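You operate a simulated robot arm through the tools that you are given. There is no shell and no other tool. Be economical: measure what you need, move in short steps, check, and stop when the job is done.

Carry out the task below with a simulated robot arm. There is one attempt and no reset: what you move stays moved.

TASK
Put one of the relays from the top of the steel table on top of the hose end there.

It is judged by the outcome, as a careful person would: the job done as asked, and still so three seconds after it is handed in. It fails if anything else is knocked over, pushed out of place, dropped, spilled or broken.

THE ROBOT
A 6-joint arm with a two-finger parallel gripper, fixed in place. Base frame: the origin is at the foot of the arm, x ahead of it, y to its left, z up; the work surface is at about z = 80. Lengths are in cm, angles in degrees, forces in N, time in s.
With the tool pointing down near the work surface it reaches from about 24 to 64 cm from the base axis. Its first joint turns from -66.0 to 66.0 degrees. Payload 2.7 kg.
Tool frame: the origin (TCP) lies between the finger pads and is the grasp point; the fingertips stand 2.3 cm ahead of it; z points along the fingers, y is the line along which they close. The gripper opens to 9.4 cm. The fingers are 3.8 cm wide and 1 cm thick; the gripper's body (5.4 by 9.6 cm) begins 3.9 cm behind the TCP.
Orientation is that of the tool frame in the base frame, as [roll, pitch, yaw] about the fixed x, y, z axes, in that order (R = Rz(yaw) Ry(pitch) Rx(roll)). With the fingers straight down and closing along the base's y, the tool's x points along the base's -x, its y along +y and its z along -z.

THE INTERFACE
- The arm moves only by the tool play_rows. Its argument "steps" is a list of rows, each a list of 7 numbers: the shift along the tool's x, y, z in cm, then the turn, a rotation vector about the tool's x, y, z in degrees, then the closure, from 0 (fully open) to 1 (shut). In form: [[tx, ty, tz, rx, ry, rz, grip], ...]. A call has 1 to 8 rows; each row shifts and turns the commanded pose from where the row before left it, along the tool's axes as they then stand. A row lasts 0.2 s, in which the tool goes at most 5 cm and 8.6 degrees; a call with a longer step from one row to the next is refused whole, and so is a gripper value outside its range. A pose out of reach is approached as far as the arm can. The call stops where the force on the tool passes 40 N (or 10 N more than at its start, if that is more) or the arm is blocked; 0.2 s more then pass. The fingers move at their own pace (about 4.5 cm/s each) and stop on an object; they squeeze with about 38 N. The grip force told is the motor's: it shows also when the fingers shut on nothing. Time passes only in rows, and 0.2 s behind the last, so rows that do not move let the fingers close. It gives the time, the measured TCP pose, the force on the tool (base axes), the opening and the grip force at its end, in the units of the frame above (readings bear some noise).
- Cameras (640 x 400 px; columns grow to the right, rows downward): "scene" is fixed at [9.89, -45.56, 140.61]; the picture's right is [0.49, -0.87, 0.00], its down [-0.48, -0.27, -0.83] and it looks along [0.73, 0.41, -0.55] (base axes); focal length 318 px, centre (320, 200). "wrist" rides on the gripper at [-3.9, 0, -4.4] in the tool frame; the picture's right is [0.00, -1.00, 0.00], its down [0.97, 0.00, -0.24] and it looks along [0.24, 0.00, 0.97] (tool axes); focal length 218 px, centre (320, 200).
- capture(camera): a new picture of that camera. No time passes.
- measure_at(camera, pixels): there is no depth. For up to 12 entries [column, row, z] of the newest picture of that camera ("zoom" is the newest enlarged one), the place [x, y] in the base frame at which the ray of that pixel passes the height z, good to about 0.2 cm. No time passes.
- zoom(camera, box): a new picture of the part [left, top, right, bottom] of that camera's present view, enlarged. No time passes.
- job_done(): hands the job in; it is judged then, once.

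Work in short steps. Measure before you move; look again where a grasp or a placing could have gone wrong, and mend it. You have 60 turns and 30 pictures in all, the two below and enlarged ones among them. Open the gripper and draw the arm clear of the work before you hand the job in, unless the task says otherwise; then end with one line.

The tools are called after "Emit:" as a command line: name --pt "numbers of a row" for each row, then --argument value for the rest, lists and objects as JSON in quotes. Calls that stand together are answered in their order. play_rows: Moves the arm, as the interface text tells. Its arguments: {"type":"object","properties":{"steps":{"type":"array"}},"required":["steps"]} The other tools are called the same way: capture (camera) takes a picture; measure_at (camera, pixels) gives the place at which the rays of pixels pass given heights; zoom (camera, box) takes an enlarged picture of a part of a camera's view; job_done () hands the job in.

At the start:

```text
clock: 0.0
position: [27.49, -18.39, 122.89]
ee_rot: [-180.0, -0.1, 180.0]
force: [0.4, 0.3, 0.0]
grip_width: 9.4
gripper_force: 0.0
```

scene: 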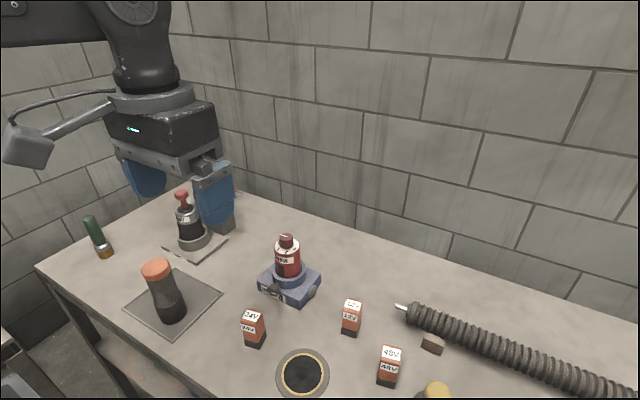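
wrist: 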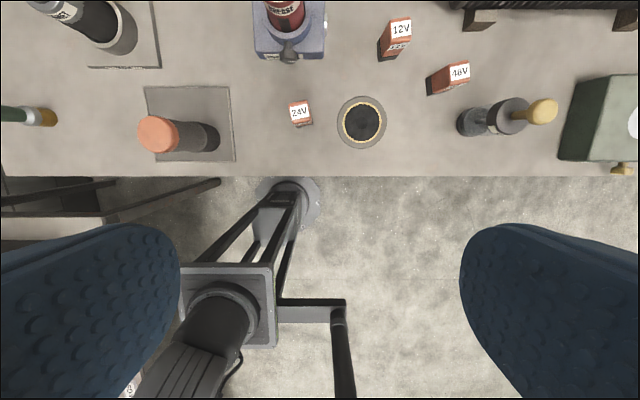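

The pictures show three relays (24V, 12V, 48V) and several candidates for the hose end. I enlarge these for a closer look.

Emit:
zoom --camera "scene" --box '[220, 270, 460, 400]'

Emit:
zoom --camera "wrist" --box '[240, 0, 640, 180]'

Emit:
zoom --camera "scene" --box '[70, 180, 330, 345]'

```text
2.67 times, centred on (340, 335) of scene
```

zoom: 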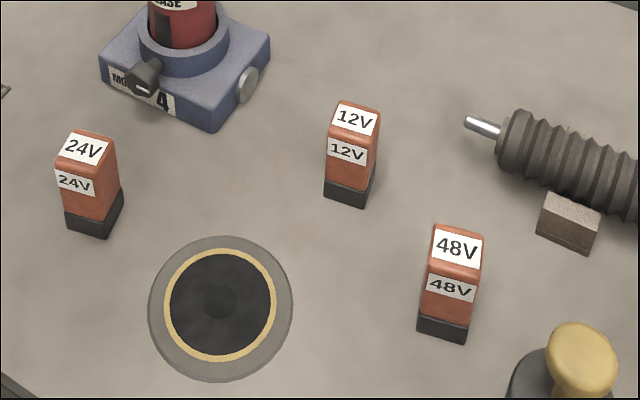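

```text
1.60 times, centred on (440, 90) of wrist
```

zoom: 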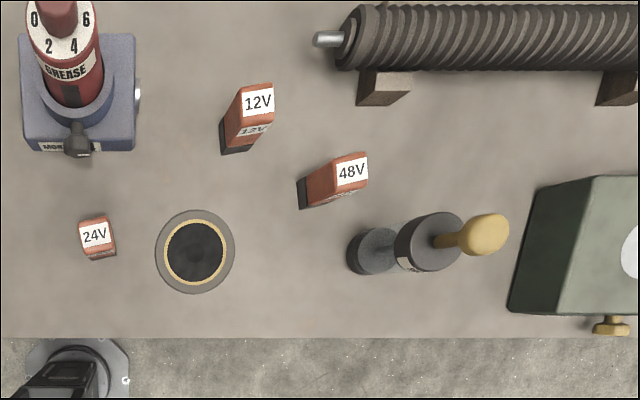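

```text
2.42 times, centred on (200, 262) of scene
```

zoom: 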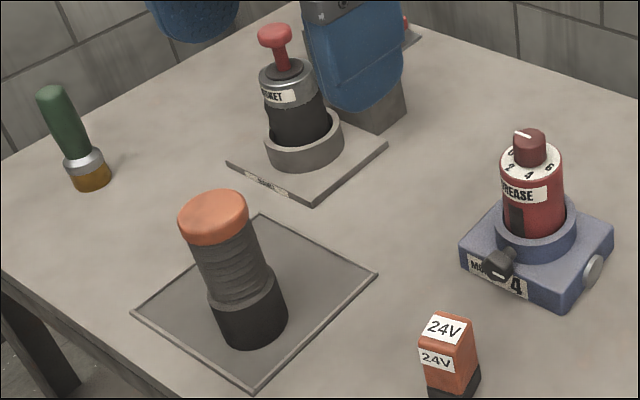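

The upright ribbed black piece with a flat orange cap, on the plate, looks like the hose end. The 24V relay is nearest to it. I measure both.

Emit:
measure_at --camera "scene" --pixels '[[245.5, 345.1, 80], [259.4, 349.2, 80], [266.1, 336.1, 80], [240.6, 318.1, 85], [259.4, 322.6, 85], [263.9, 310.6, 85], [247, 308.7, 85], [174, 318, 80], [156, 267, 92], [156, 267, 90], [156, 267, 94]]'

Emit:
measure_at --camera "wrist" --pixels '[[290, 104, 85], [307, 101, 85], [312, 123, 80], [294, 127, 80], [309, 118, 85], [291, 121, 85], [158, 135, 90], [158, 135, 92], [158, 135, 94], [209, 137, 80], [138, 135, 92], [178, 135, 92]]'

Emit:
zoom --camera "wrist" --box '[120, 60, 340, 190]'

```text
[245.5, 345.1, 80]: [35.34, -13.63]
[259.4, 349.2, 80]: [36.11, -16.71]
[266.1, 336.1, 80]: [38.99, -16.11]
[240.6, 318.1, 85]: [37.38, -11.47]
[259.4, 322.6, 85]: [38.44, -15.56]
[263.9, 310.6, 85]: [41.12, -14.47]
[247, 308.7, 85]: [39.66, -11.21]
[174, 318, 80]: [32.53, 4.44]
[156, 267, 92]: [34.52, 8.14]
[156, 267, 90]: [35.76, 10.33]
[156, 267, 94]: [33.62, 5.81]
```

```text
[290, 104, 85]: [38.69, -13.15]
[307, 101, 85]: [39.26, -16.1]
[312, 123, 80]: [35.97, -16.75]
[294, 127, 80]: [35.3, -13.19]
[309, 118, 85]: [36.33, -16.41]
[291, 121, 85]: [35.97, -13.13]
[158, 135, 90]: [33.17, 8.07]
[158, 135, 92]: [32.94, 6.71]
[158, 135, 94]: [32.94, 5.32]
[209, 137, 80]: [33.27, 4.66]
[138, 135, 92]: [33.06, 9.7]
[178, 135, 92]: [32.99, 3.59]
```

```text
2.91 times, centred on (230, 125) of wrist
```

zoom: 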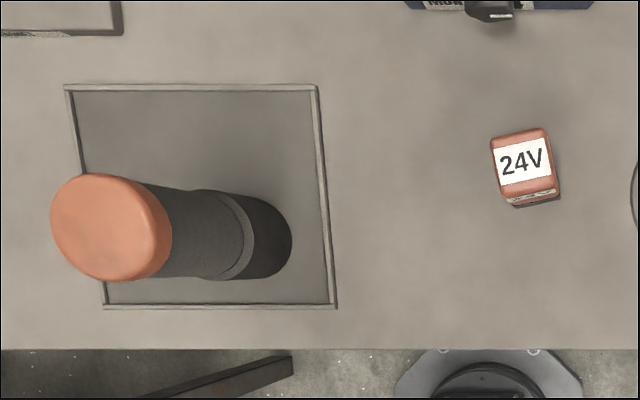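

The 24V relay is at about (37.15, -14.9), 8 cm tall, turned about 12°. The cap is at about (33.2, 5.2) with its top at z≈94.4. I move above the relay and turn to its angle.

Emit:
play_rows --pt "-1.61 0.58 3.8 0 0 0 0" --pt "-1.61 0.58 3.8 0 0 0 0" --pt "-1.61 0.58 3.8 0 0 0 0" --pt "-1.61 0.58 3.8 0 0 0 0" --pt "-1.61 0.58 3.8 0 0 0 0" --pt "-1.61 0.59 3.9 0 0 0 0" --pt "0 0 0 0 0 -6 0" --pt "0 0 0 0 0 -6 0"

Emit:
capture --camera "wrist"

Emit:
capture --camera "scene"

```text
clock: 1.8
position: [37.15, -15.09, 100.09]
ee_rot: [179.9, -0.1, -168.0]
force: [-0.7, -0.4, -0.9]
grip_width: 9.4
gripper_force: 0.1
```

```text
23 pictures are left
```

wrist: 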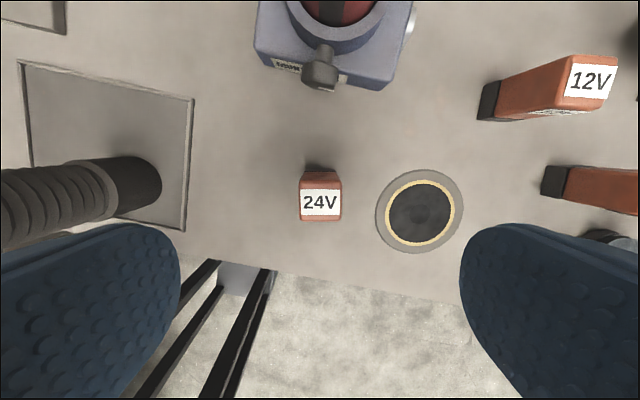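

```text
22 pictures are left
```

scene: 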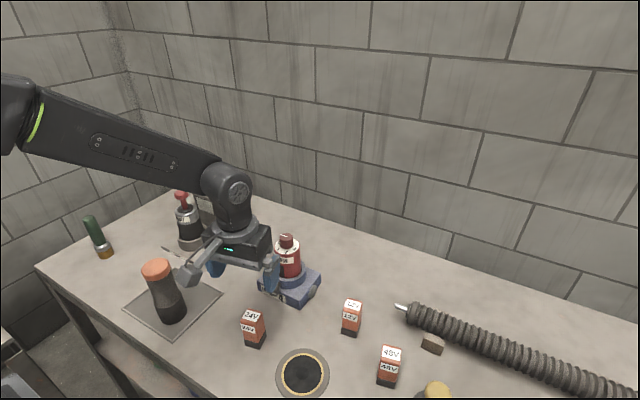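

The relay's label is at columns 300–341, rows 172–220, and looks square to the gripper. I measure its top.

Emit:
measure_at --camera "wrist" --pixels '[[299, 180, 88], [341, 180, 88], [299, 220, 88], [341, 220, 88], [299, 180, 86], [341, 180, 86], [299, 220, 86], [341, 220, 86], [306, 164, 80], [336, 166, 80]]'

Emit:
zoom --camera "wrist" --box '[260, 140, 380, 240]'

```text
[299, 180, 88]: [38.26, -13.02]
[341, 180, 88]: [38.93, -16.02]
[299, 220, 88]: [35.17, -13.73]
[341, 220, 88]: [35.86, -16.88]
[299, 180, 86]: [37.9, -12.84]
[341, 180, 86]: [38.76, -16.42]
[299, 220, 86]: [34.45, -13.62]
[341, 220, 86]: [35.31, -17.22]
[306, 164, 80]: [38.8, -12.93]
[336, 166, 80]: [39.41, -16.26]
```

```text
4.00 times, centred on (320, 190) of wrist
```

zoom: 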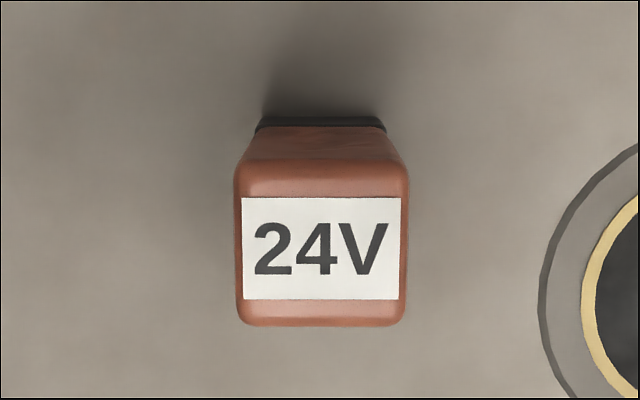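

It is well centred under the tool. I half-close the fingers to stay clear of the disc and go straight down to z≈85.5.

Emit:
play_rows --pt "0 0.15 0 0 0 0 0.3" --pt "0 0 0 0 0 0 0.3" --pt "0 0 3.7 0 0 0 0.3" --pt "0 0 3.7 0 0 0 0.3" --pt "0 0 3 0 0 0 0.3" --pt "0 0 2.2 0 0 0 0.3" --pt "0 0 2 0 0 0 0.3"

Emit:
play_rows --pt "0 0 0 0 0 0 1" --pt "0 0 0 0 0 0 1" --pt "0 0 0 0 0 0 1" --pt "0 0 0 0 0 0 1" --pt "0 0 0 0 0 0 1"

Emit:
play_rows --pt "0 0 -1.5 0 0 0 1" --pt "0 0 -4 0 0 0 1" --pt "0 0 -4 0 0 0 1" --pt "0 0 -4 0 0 0 1" --pt "0 0 -4 0 0 0 1" --pt "0 0 -2 0 0 0 1" --pt "0 0 0 0 0 0 1"

Emit:
capture --camera "scene"

Emit:
capture --camera "wrist"

```text
clock: 3.4
position: [37.23, -14.9, 85.29]
ee_rot: [180.0, 0.0, -168.0]
force: [-1.3, -0.6, 0.1]
grip_width: 6.58
gripper_force: 0.0
```

```text
clock: 4.6
position: [37.25, -14.94, 85.32]
ee_rot: [180.0, 0.0, -168.1]
force: [-0.3, 0.5, -0.2]
grip_width: 3.34
gripper_force: 37.9
```

```text
clock: 6.2
position: [37.08, -14.97, 104.93]
ee_rot: [179.9, 0.0, -168.0]
force: [-0.8, 0.4, -1.1]
grip_width: 3.34
gripper_force: 38.0
```

```text
20 pictures are left
```

scene: 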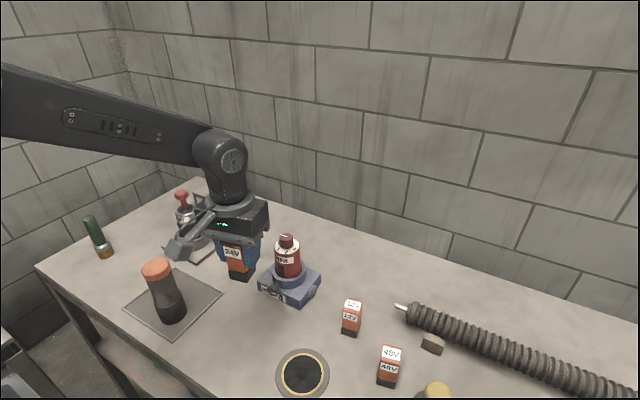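

```text
19 pictures are left
```

wrist: 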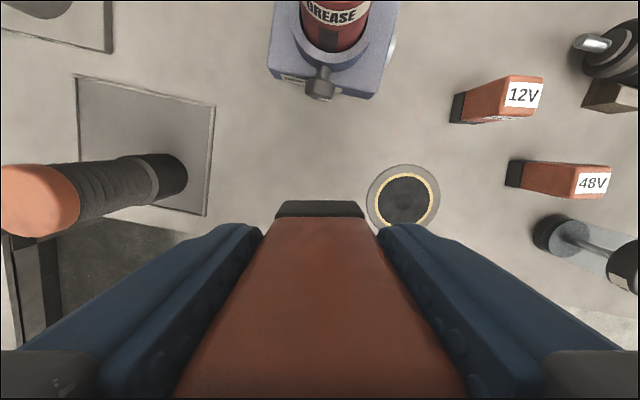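

The relay is held, with its bottom about 5.3 cm below the TCP. Before crossing, I refine the cap's position and height with enlarged views.

Emit:
zoom --camera "scene" --box '[120, 245, 216, 335]'

Emit:
zoom --camera "wrist" --box '[0, 130, 200, 255]'

```text
4.44 times, centred on (168, 290) of scene
```

zoom: 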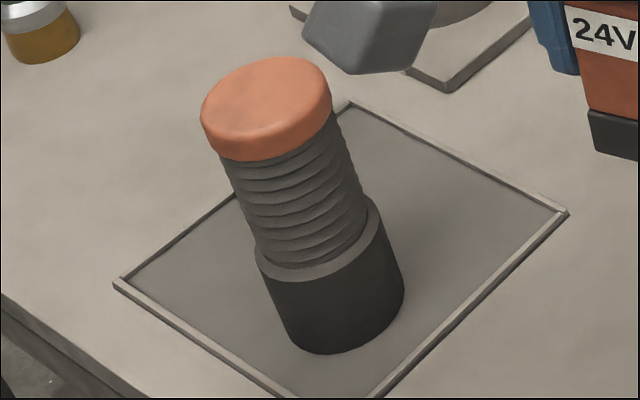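

```text
3.20 times, centred on (100, 192) of wrist
```

zoom: 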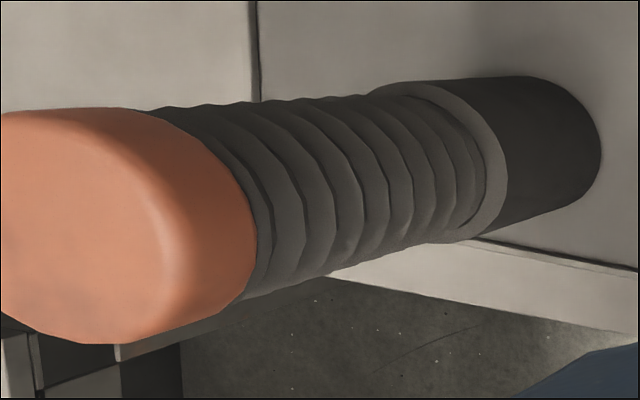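

Emit:
measure_at --camera "scene" --pixels '[[155.6, 266.8, 93], [155.6, 266.8, 94], [155.6, 266.8, 95], [155.6, 266.8, 96], [173.2, 314.1, 80.3]]'

Emit:
play_rows --pt "0 0 -2 0 0 6 1" --pt "0 0 -2 0 0 6 1" --pt "0 3 -2 0 0 0 1" --pt "0 3 0 0 0 0 1"

Emit:
capture --camera "wrist"

```text
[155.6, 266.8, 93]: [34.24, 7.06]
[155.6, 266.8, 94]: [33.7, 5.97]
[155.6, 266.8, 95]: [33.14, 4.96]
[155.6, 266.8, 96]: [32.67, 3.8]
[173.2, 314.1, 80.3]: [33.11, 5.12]
```

```text
clock: 7.2
position: [37.15, -8.98, 111.16]
ee_rot: [179.9, 0.1, -179.9]
force: [0.4, -0.4, -0.4]
grip_width: 3.36
gripper_force: 38.4
```

```text
16 pictures are left
```

wrist: 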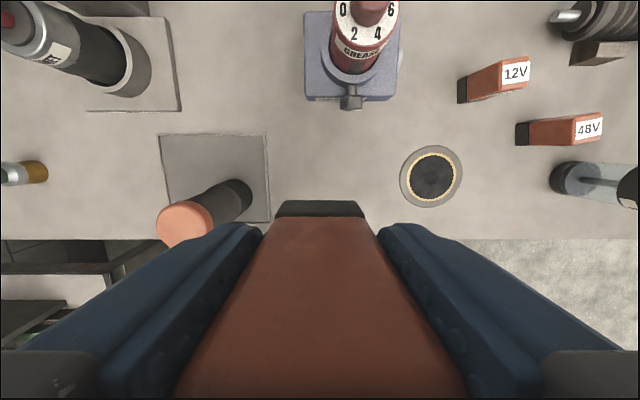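

The scene rays give the cap's top centre at about (33.2, 5.1), z≈94.9. I cross-check with the wrist view, where the cap is at about (184, 226).

Emit:
measure_at --camera "wrist" --pixels '[[184, 226, 94], [184, 226, 95], [184, 226, 96], [158, 226, 95], [210, 226, 95], [236, 196, 80]]'

Emit:
play_rows --pt "0.7 2.4 0 0 0 0 1" --pt "0.7 2.4 0 0 0 0 1" --pt "0.7 2.4 0 0 0 0 1" --pt "0.7 2.4 0 0 0 0 1" --pt "0.6 2.2 0 0 0 0 1" --pt "0.6 2.2 0 0 0 0 1" --pt "0 0 3 0 0 0 1" --pt "0 0 3 0 0 0 1"

Emit:
capture --camera "scene"

Emit:
capture --camera "wrist"

```text
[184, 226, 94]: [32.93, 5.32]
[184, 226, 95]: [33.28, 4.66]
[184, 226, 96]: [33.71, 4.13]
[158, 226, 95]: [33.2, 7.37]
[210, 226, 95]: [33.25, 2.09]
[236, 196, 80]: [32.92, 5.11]
```

```text
clock: 9.0
position: [33.15, 5.23, 104.97]
ee_rot: [180.0, 0.2, -179.9]
force: [0.0, -0.1, -1.0]
grip_width: 3.35
gripper_force: 38.2
```

```text
15 pictures are left
```

scene: 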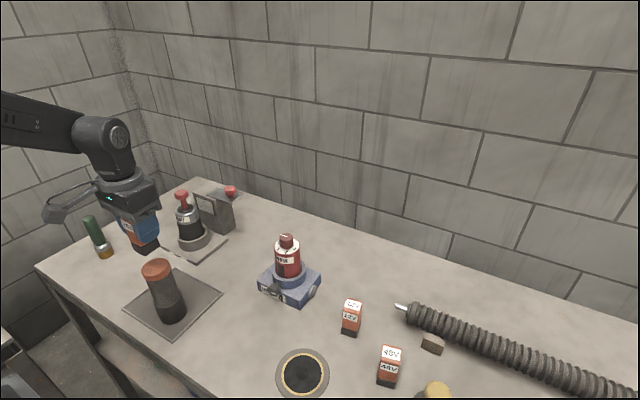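

```text
14 pictures are left
```

wrist: 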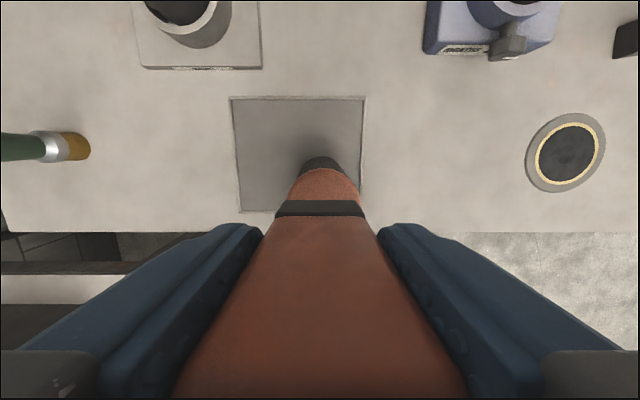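

The cap (columns 290–360) lies centred beneath the relay. I lower to z≈100.8, then go on in small steps while watching the force.

Emit:
play_rows --pt "0 -0.1 1.5 0 0 0 1" --pt "0 0 1.5 0 0 0 1" --pt "0 0 0.8 0 0 0 1" --pt "0 0 0.3 0 0 0 1" --pt "0 0 0 0 0 0 1"

Emit:
zoom --camera "scene" --box '[100, 200, 220, 280]'

```text
clock: 10.2
position: [33.18, 5.12, 100.84]
ee_rot: [180.0, 0.0, 180.0]
force: [0.0, -0.1, -0.4]
grip_width: 3.35
gripper_force: 38.7
```

```text
5.00 times, centred on (160, 240) of scene
```

zoom: 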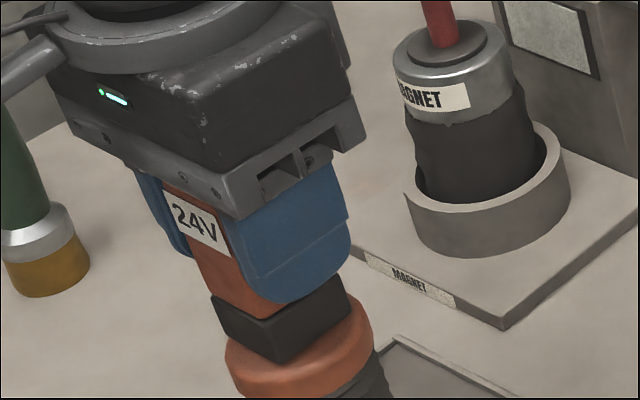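

The relay is over the cap with almost no gap left. I keep lowering gently until I feel contact.

Emit:
play_rows --pt "0 0 0.2 0 0 0 1" --pt "0 0 0.2 0 0 0 1" --pt "0 0 0 0 0 0 1"

Emit:
play_rows --pt "0 0 0.15 0 0 0 1" --pt "0 0 0.1 0 0 0 1" --pt "0 0 0 0 0 0 1"

Emit:
zoom --camera "scene" --box '[100, 220, 220, 300]'

```text
clock: 11.0
position: [33.22, 5.13, 100.54]
ee_rot: [180.0, 0.2, 180.0]
force: [-6.2, 0.9, 30.3]
grip_width: 3.36
gripper_force: 37.7
```

```text
clock: 11.8
position: [33.35, 5.02, 100.24]
ee_rot: [179.9, 0.3, 179.9]
force: [-3.3, -1.2, 37.8]
grip_width: 3.35
gripper_force: 38.0
```

```text
5.00 times, centred on (160, 260) of scene
```

zoom: 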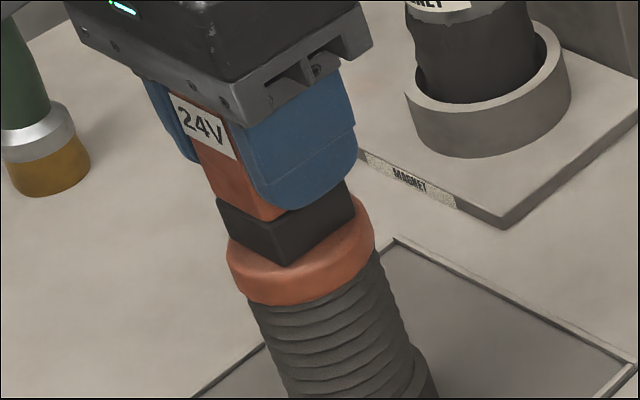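

Contact came at z≈100.5. In the picture the relay (columns 225–355) sits slightly left of the cap (228–373), so I lift a little to recheck the centring before release.

Emit:
play_rows --pt "0 0 -0.5 0 0 0 1" --pt "0 0 -1 0 0 0 1" --pt "0 0 0 0 0 0 1"

Emit:
zoom --camera "scene" --box '[110, 230, 206, 290]'

Emit:
zoom --camera "wrist" --box '[220, 80, 420, 240]'

```text
clock: 12.6
position: [33.12, 5.15, 101.56]
ee_rot: [180.0, -0.1, -180.0]
force: [0.7, -0.4, -0.9]
grip_width: 3.36
gripper_force: 37.7
```

```text
6.67 times, centred on (158, 260) of scene
```

zoom: 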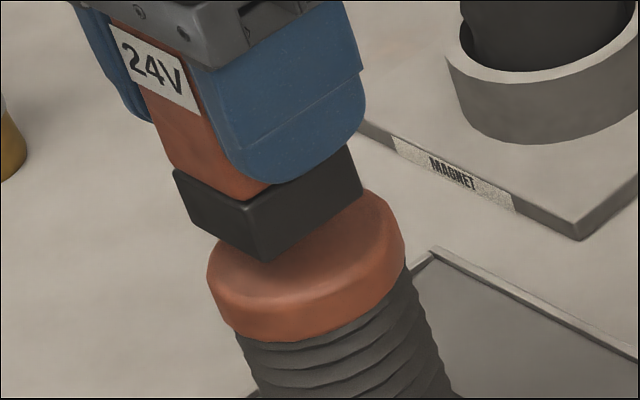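

```text
2.50 times, centred on (320, 160) of wrist
```

zoom: 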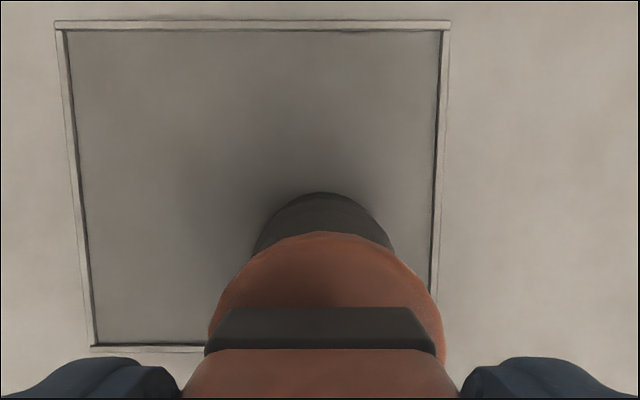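

Emit:
measure_at --camera "zoom" --pixels '[[322, 232, 94.5], [322, 232, 95.2], [208, 335, 94.5], [444, 335, 94.5], [208, 335, 95.2], [444, 335, 95.2], [320, 308, 96.2], [320, 308, 97]]'

Emit:
measure_at --camera "scene" --pixels '[[155.6, 266.8, 95.2]]'

```text
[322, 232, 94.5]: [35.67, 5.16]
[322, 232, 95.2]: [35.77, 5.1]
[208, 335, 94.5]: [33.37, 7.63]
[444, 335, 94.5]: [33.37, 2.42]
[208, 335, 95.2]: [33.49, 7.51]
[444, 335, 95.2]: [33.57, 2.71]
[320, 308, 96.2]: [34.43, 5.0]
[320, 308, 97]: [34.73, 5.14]
```

```text
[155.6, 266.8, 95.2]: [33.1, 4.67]
```

The cap's centre is about (33.2, 5.05) with radius 2.5, so the relay is within 0.1–0.2 cm of it. I trim slightly and lower to a light touch.

Emit:
play_rows --pt "-0.12 -0.12 0.3 0 0 0 1" --pt "0 0 0.4 0 0 0 1" --pt "0 0 0.2 0 0 0 1" --pt "0 0 0 0 0 0 1"

Emit:
play_rows --pt "0 0 0.1 0 0 0 1" --pt "0 0 0 0 0 0 1"

```text
clock: 13.6
position: [33.22, 4.93, 100.72]
ee_rot: [-180.0, 0.1, 180.0]
force: [-0.5, -0.9, -0.8]
grip_width: 3.34
gripper_force: 38.6
```

```text
clock: 14.2
position: [33.29, 4.94, 100.69]
ee_rot: [179.9, 0.0, -180.0]
force: [-1.2, 0.2, -1.2]
grip_width: 3.38
gripper_force: 38.3
```

Emit:
play_rows --pt "0 0 0.1 0 0 0 1" --pt "0 0 0 0 0 0 1"

```text
clock: 14.8
position: [33.32, 5.02, 100.66]
ee_rot: [179.9, 0.0, 180.0]
force: [0.5, -0.1, -1.2]
grip_width: 3.37
gripper_force: 38.2
```

No contact yet, so I keep lowering in small steps.

Emit:
play_rows --pt "0 0 0.1 0 0 0 1" --pt "0 0 0 0 0 0 1"

Emit:
play_rows --pt "0 0 0.05 0 0 0 1" --pt "0 0 0 0 0 0 1"

```text
clock: 15.4
position: [33.17, 4.99, 100.55]
ee_rot: [-179.9, 0.0, 180.0]
force: [0.1, 0.8, -1.7]
grip_width: 3.36
gripper_force: 37.6
```

```text
clock: 16.0
position: [33.32, 4.95, 100.39]
ee_rot: [-180.0, 0.0, 180.0]
force: [-0.1, -0.2, -0.8]
grip_width: 3.36
gripper_force: 38.3
```

Emit:
play_rows --pt "0 0 0.07 0 0 0 1" --pt "0 0 0 0 0 0 1"

Emit:
play_rows --pt "0 0 0.07 0 0 0 1" --pt "0 0 0 0 0 0 1"

Emit:
zoom --camera "scene" --box '[110, 230, 206, 290]'

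```text
clock: 16.6
position: [33.21, 4.91, 100.26]
ee_rot: [-180.0, 0.0, -180.0]
force: [1.2, 0.2, -1.0]
grip_width: 3.36
gripper_force: 38.2
```

```text
clock: 17.2
position: [33.26, 5.03, 100.24]
ee_rot: [179.9, 0.3, -180.0]
force: [-1.2, -1.7, 12.8]
grip_width: 3.34
gripper_force: 38.4
```

```text
6.67 times, centred on (158, 260) of scene
```

zoom: 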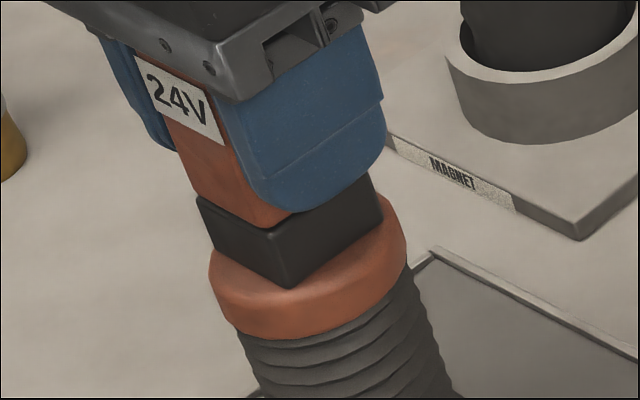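

There is light contact (13 N) and the relay sits well on the cap. I open the fingers and check before withdrawing.

Emit:
play_rows --pt "0 0 -0.03 0 0 0 0.6" --pt "0 0 0 0 0 0 0.5" --pt "0 0 0 0 0 0 0.4" --pt "0 0 0 0 0 0 0.4"

Emit:
zoom --camera "scene" --box '[100, 220, 220, 300]'

```text
clock: 18.2
position: [33.29, 5.02, 100.27]
ee_rot: [-180.0, 0.0, -180.0]
force: [-0.5, 0.4, -1.4]
grip_width: 5.62
gripper_force: 0.0
```

```text
5.00 times, centred on (160, 260) of scene
```

zoom: 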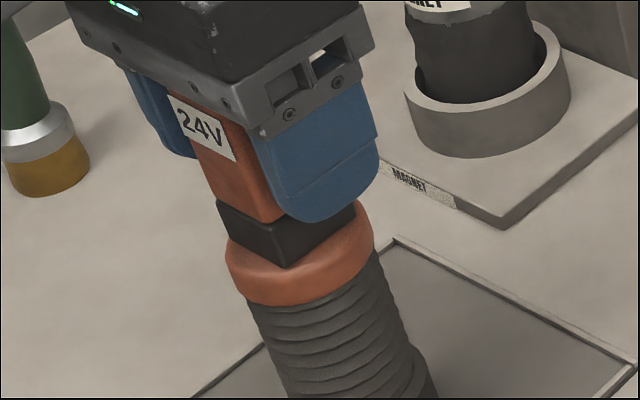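

The relay stands free on the cap. I draw straight up with the fingers open.

Emit:
play_rows --pt "0 0 -1 0 0 0 0.3" --pt "0 0 -2 0 0 0 0.3" --pt "0 0 -3 0 0 0 0.3" --pt "0 0 -4 0 0 0 0.2" --pt "0 0 -4 0 0 0 0" --pt "0 -4 -2 0 0 0 0" --pt "0 -4 0 0 0 0 0" --pt "0 -4 0 0 0 0 0"

Emit:
capture --camera "scene"

```text
clock: 20.0
position: [33.52, -6.96, 116.24]
ee_rot: [-180.0, 0.0, -179.9]
force: [0.5, 0.1, 0.7]
grip_width: 9.4
gripper_force: 0.1
```

```text
7 pictures are left
```

scene: 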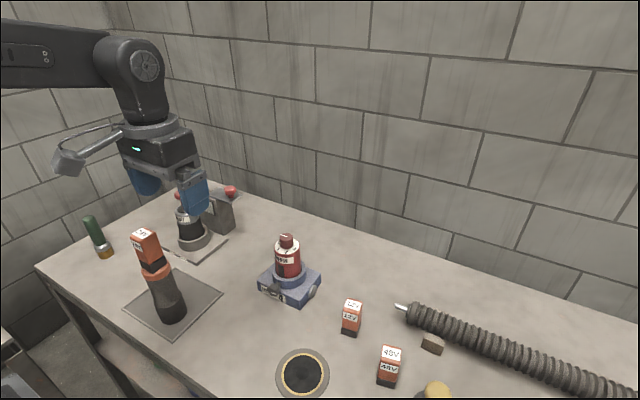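

The relay stands on the capped hose end at about (148, 252), the arm is clear, and nothing else has moved.

Emit:
job_done

```text
The job is handed in.
```

The 24V relay is standing on the orange cap of the upright ribbed hose end, the gripper is open and clear, and nothing else looked moved in the last picture; I took that capped piece, not the hose lying on the table, as the hose end you meant.
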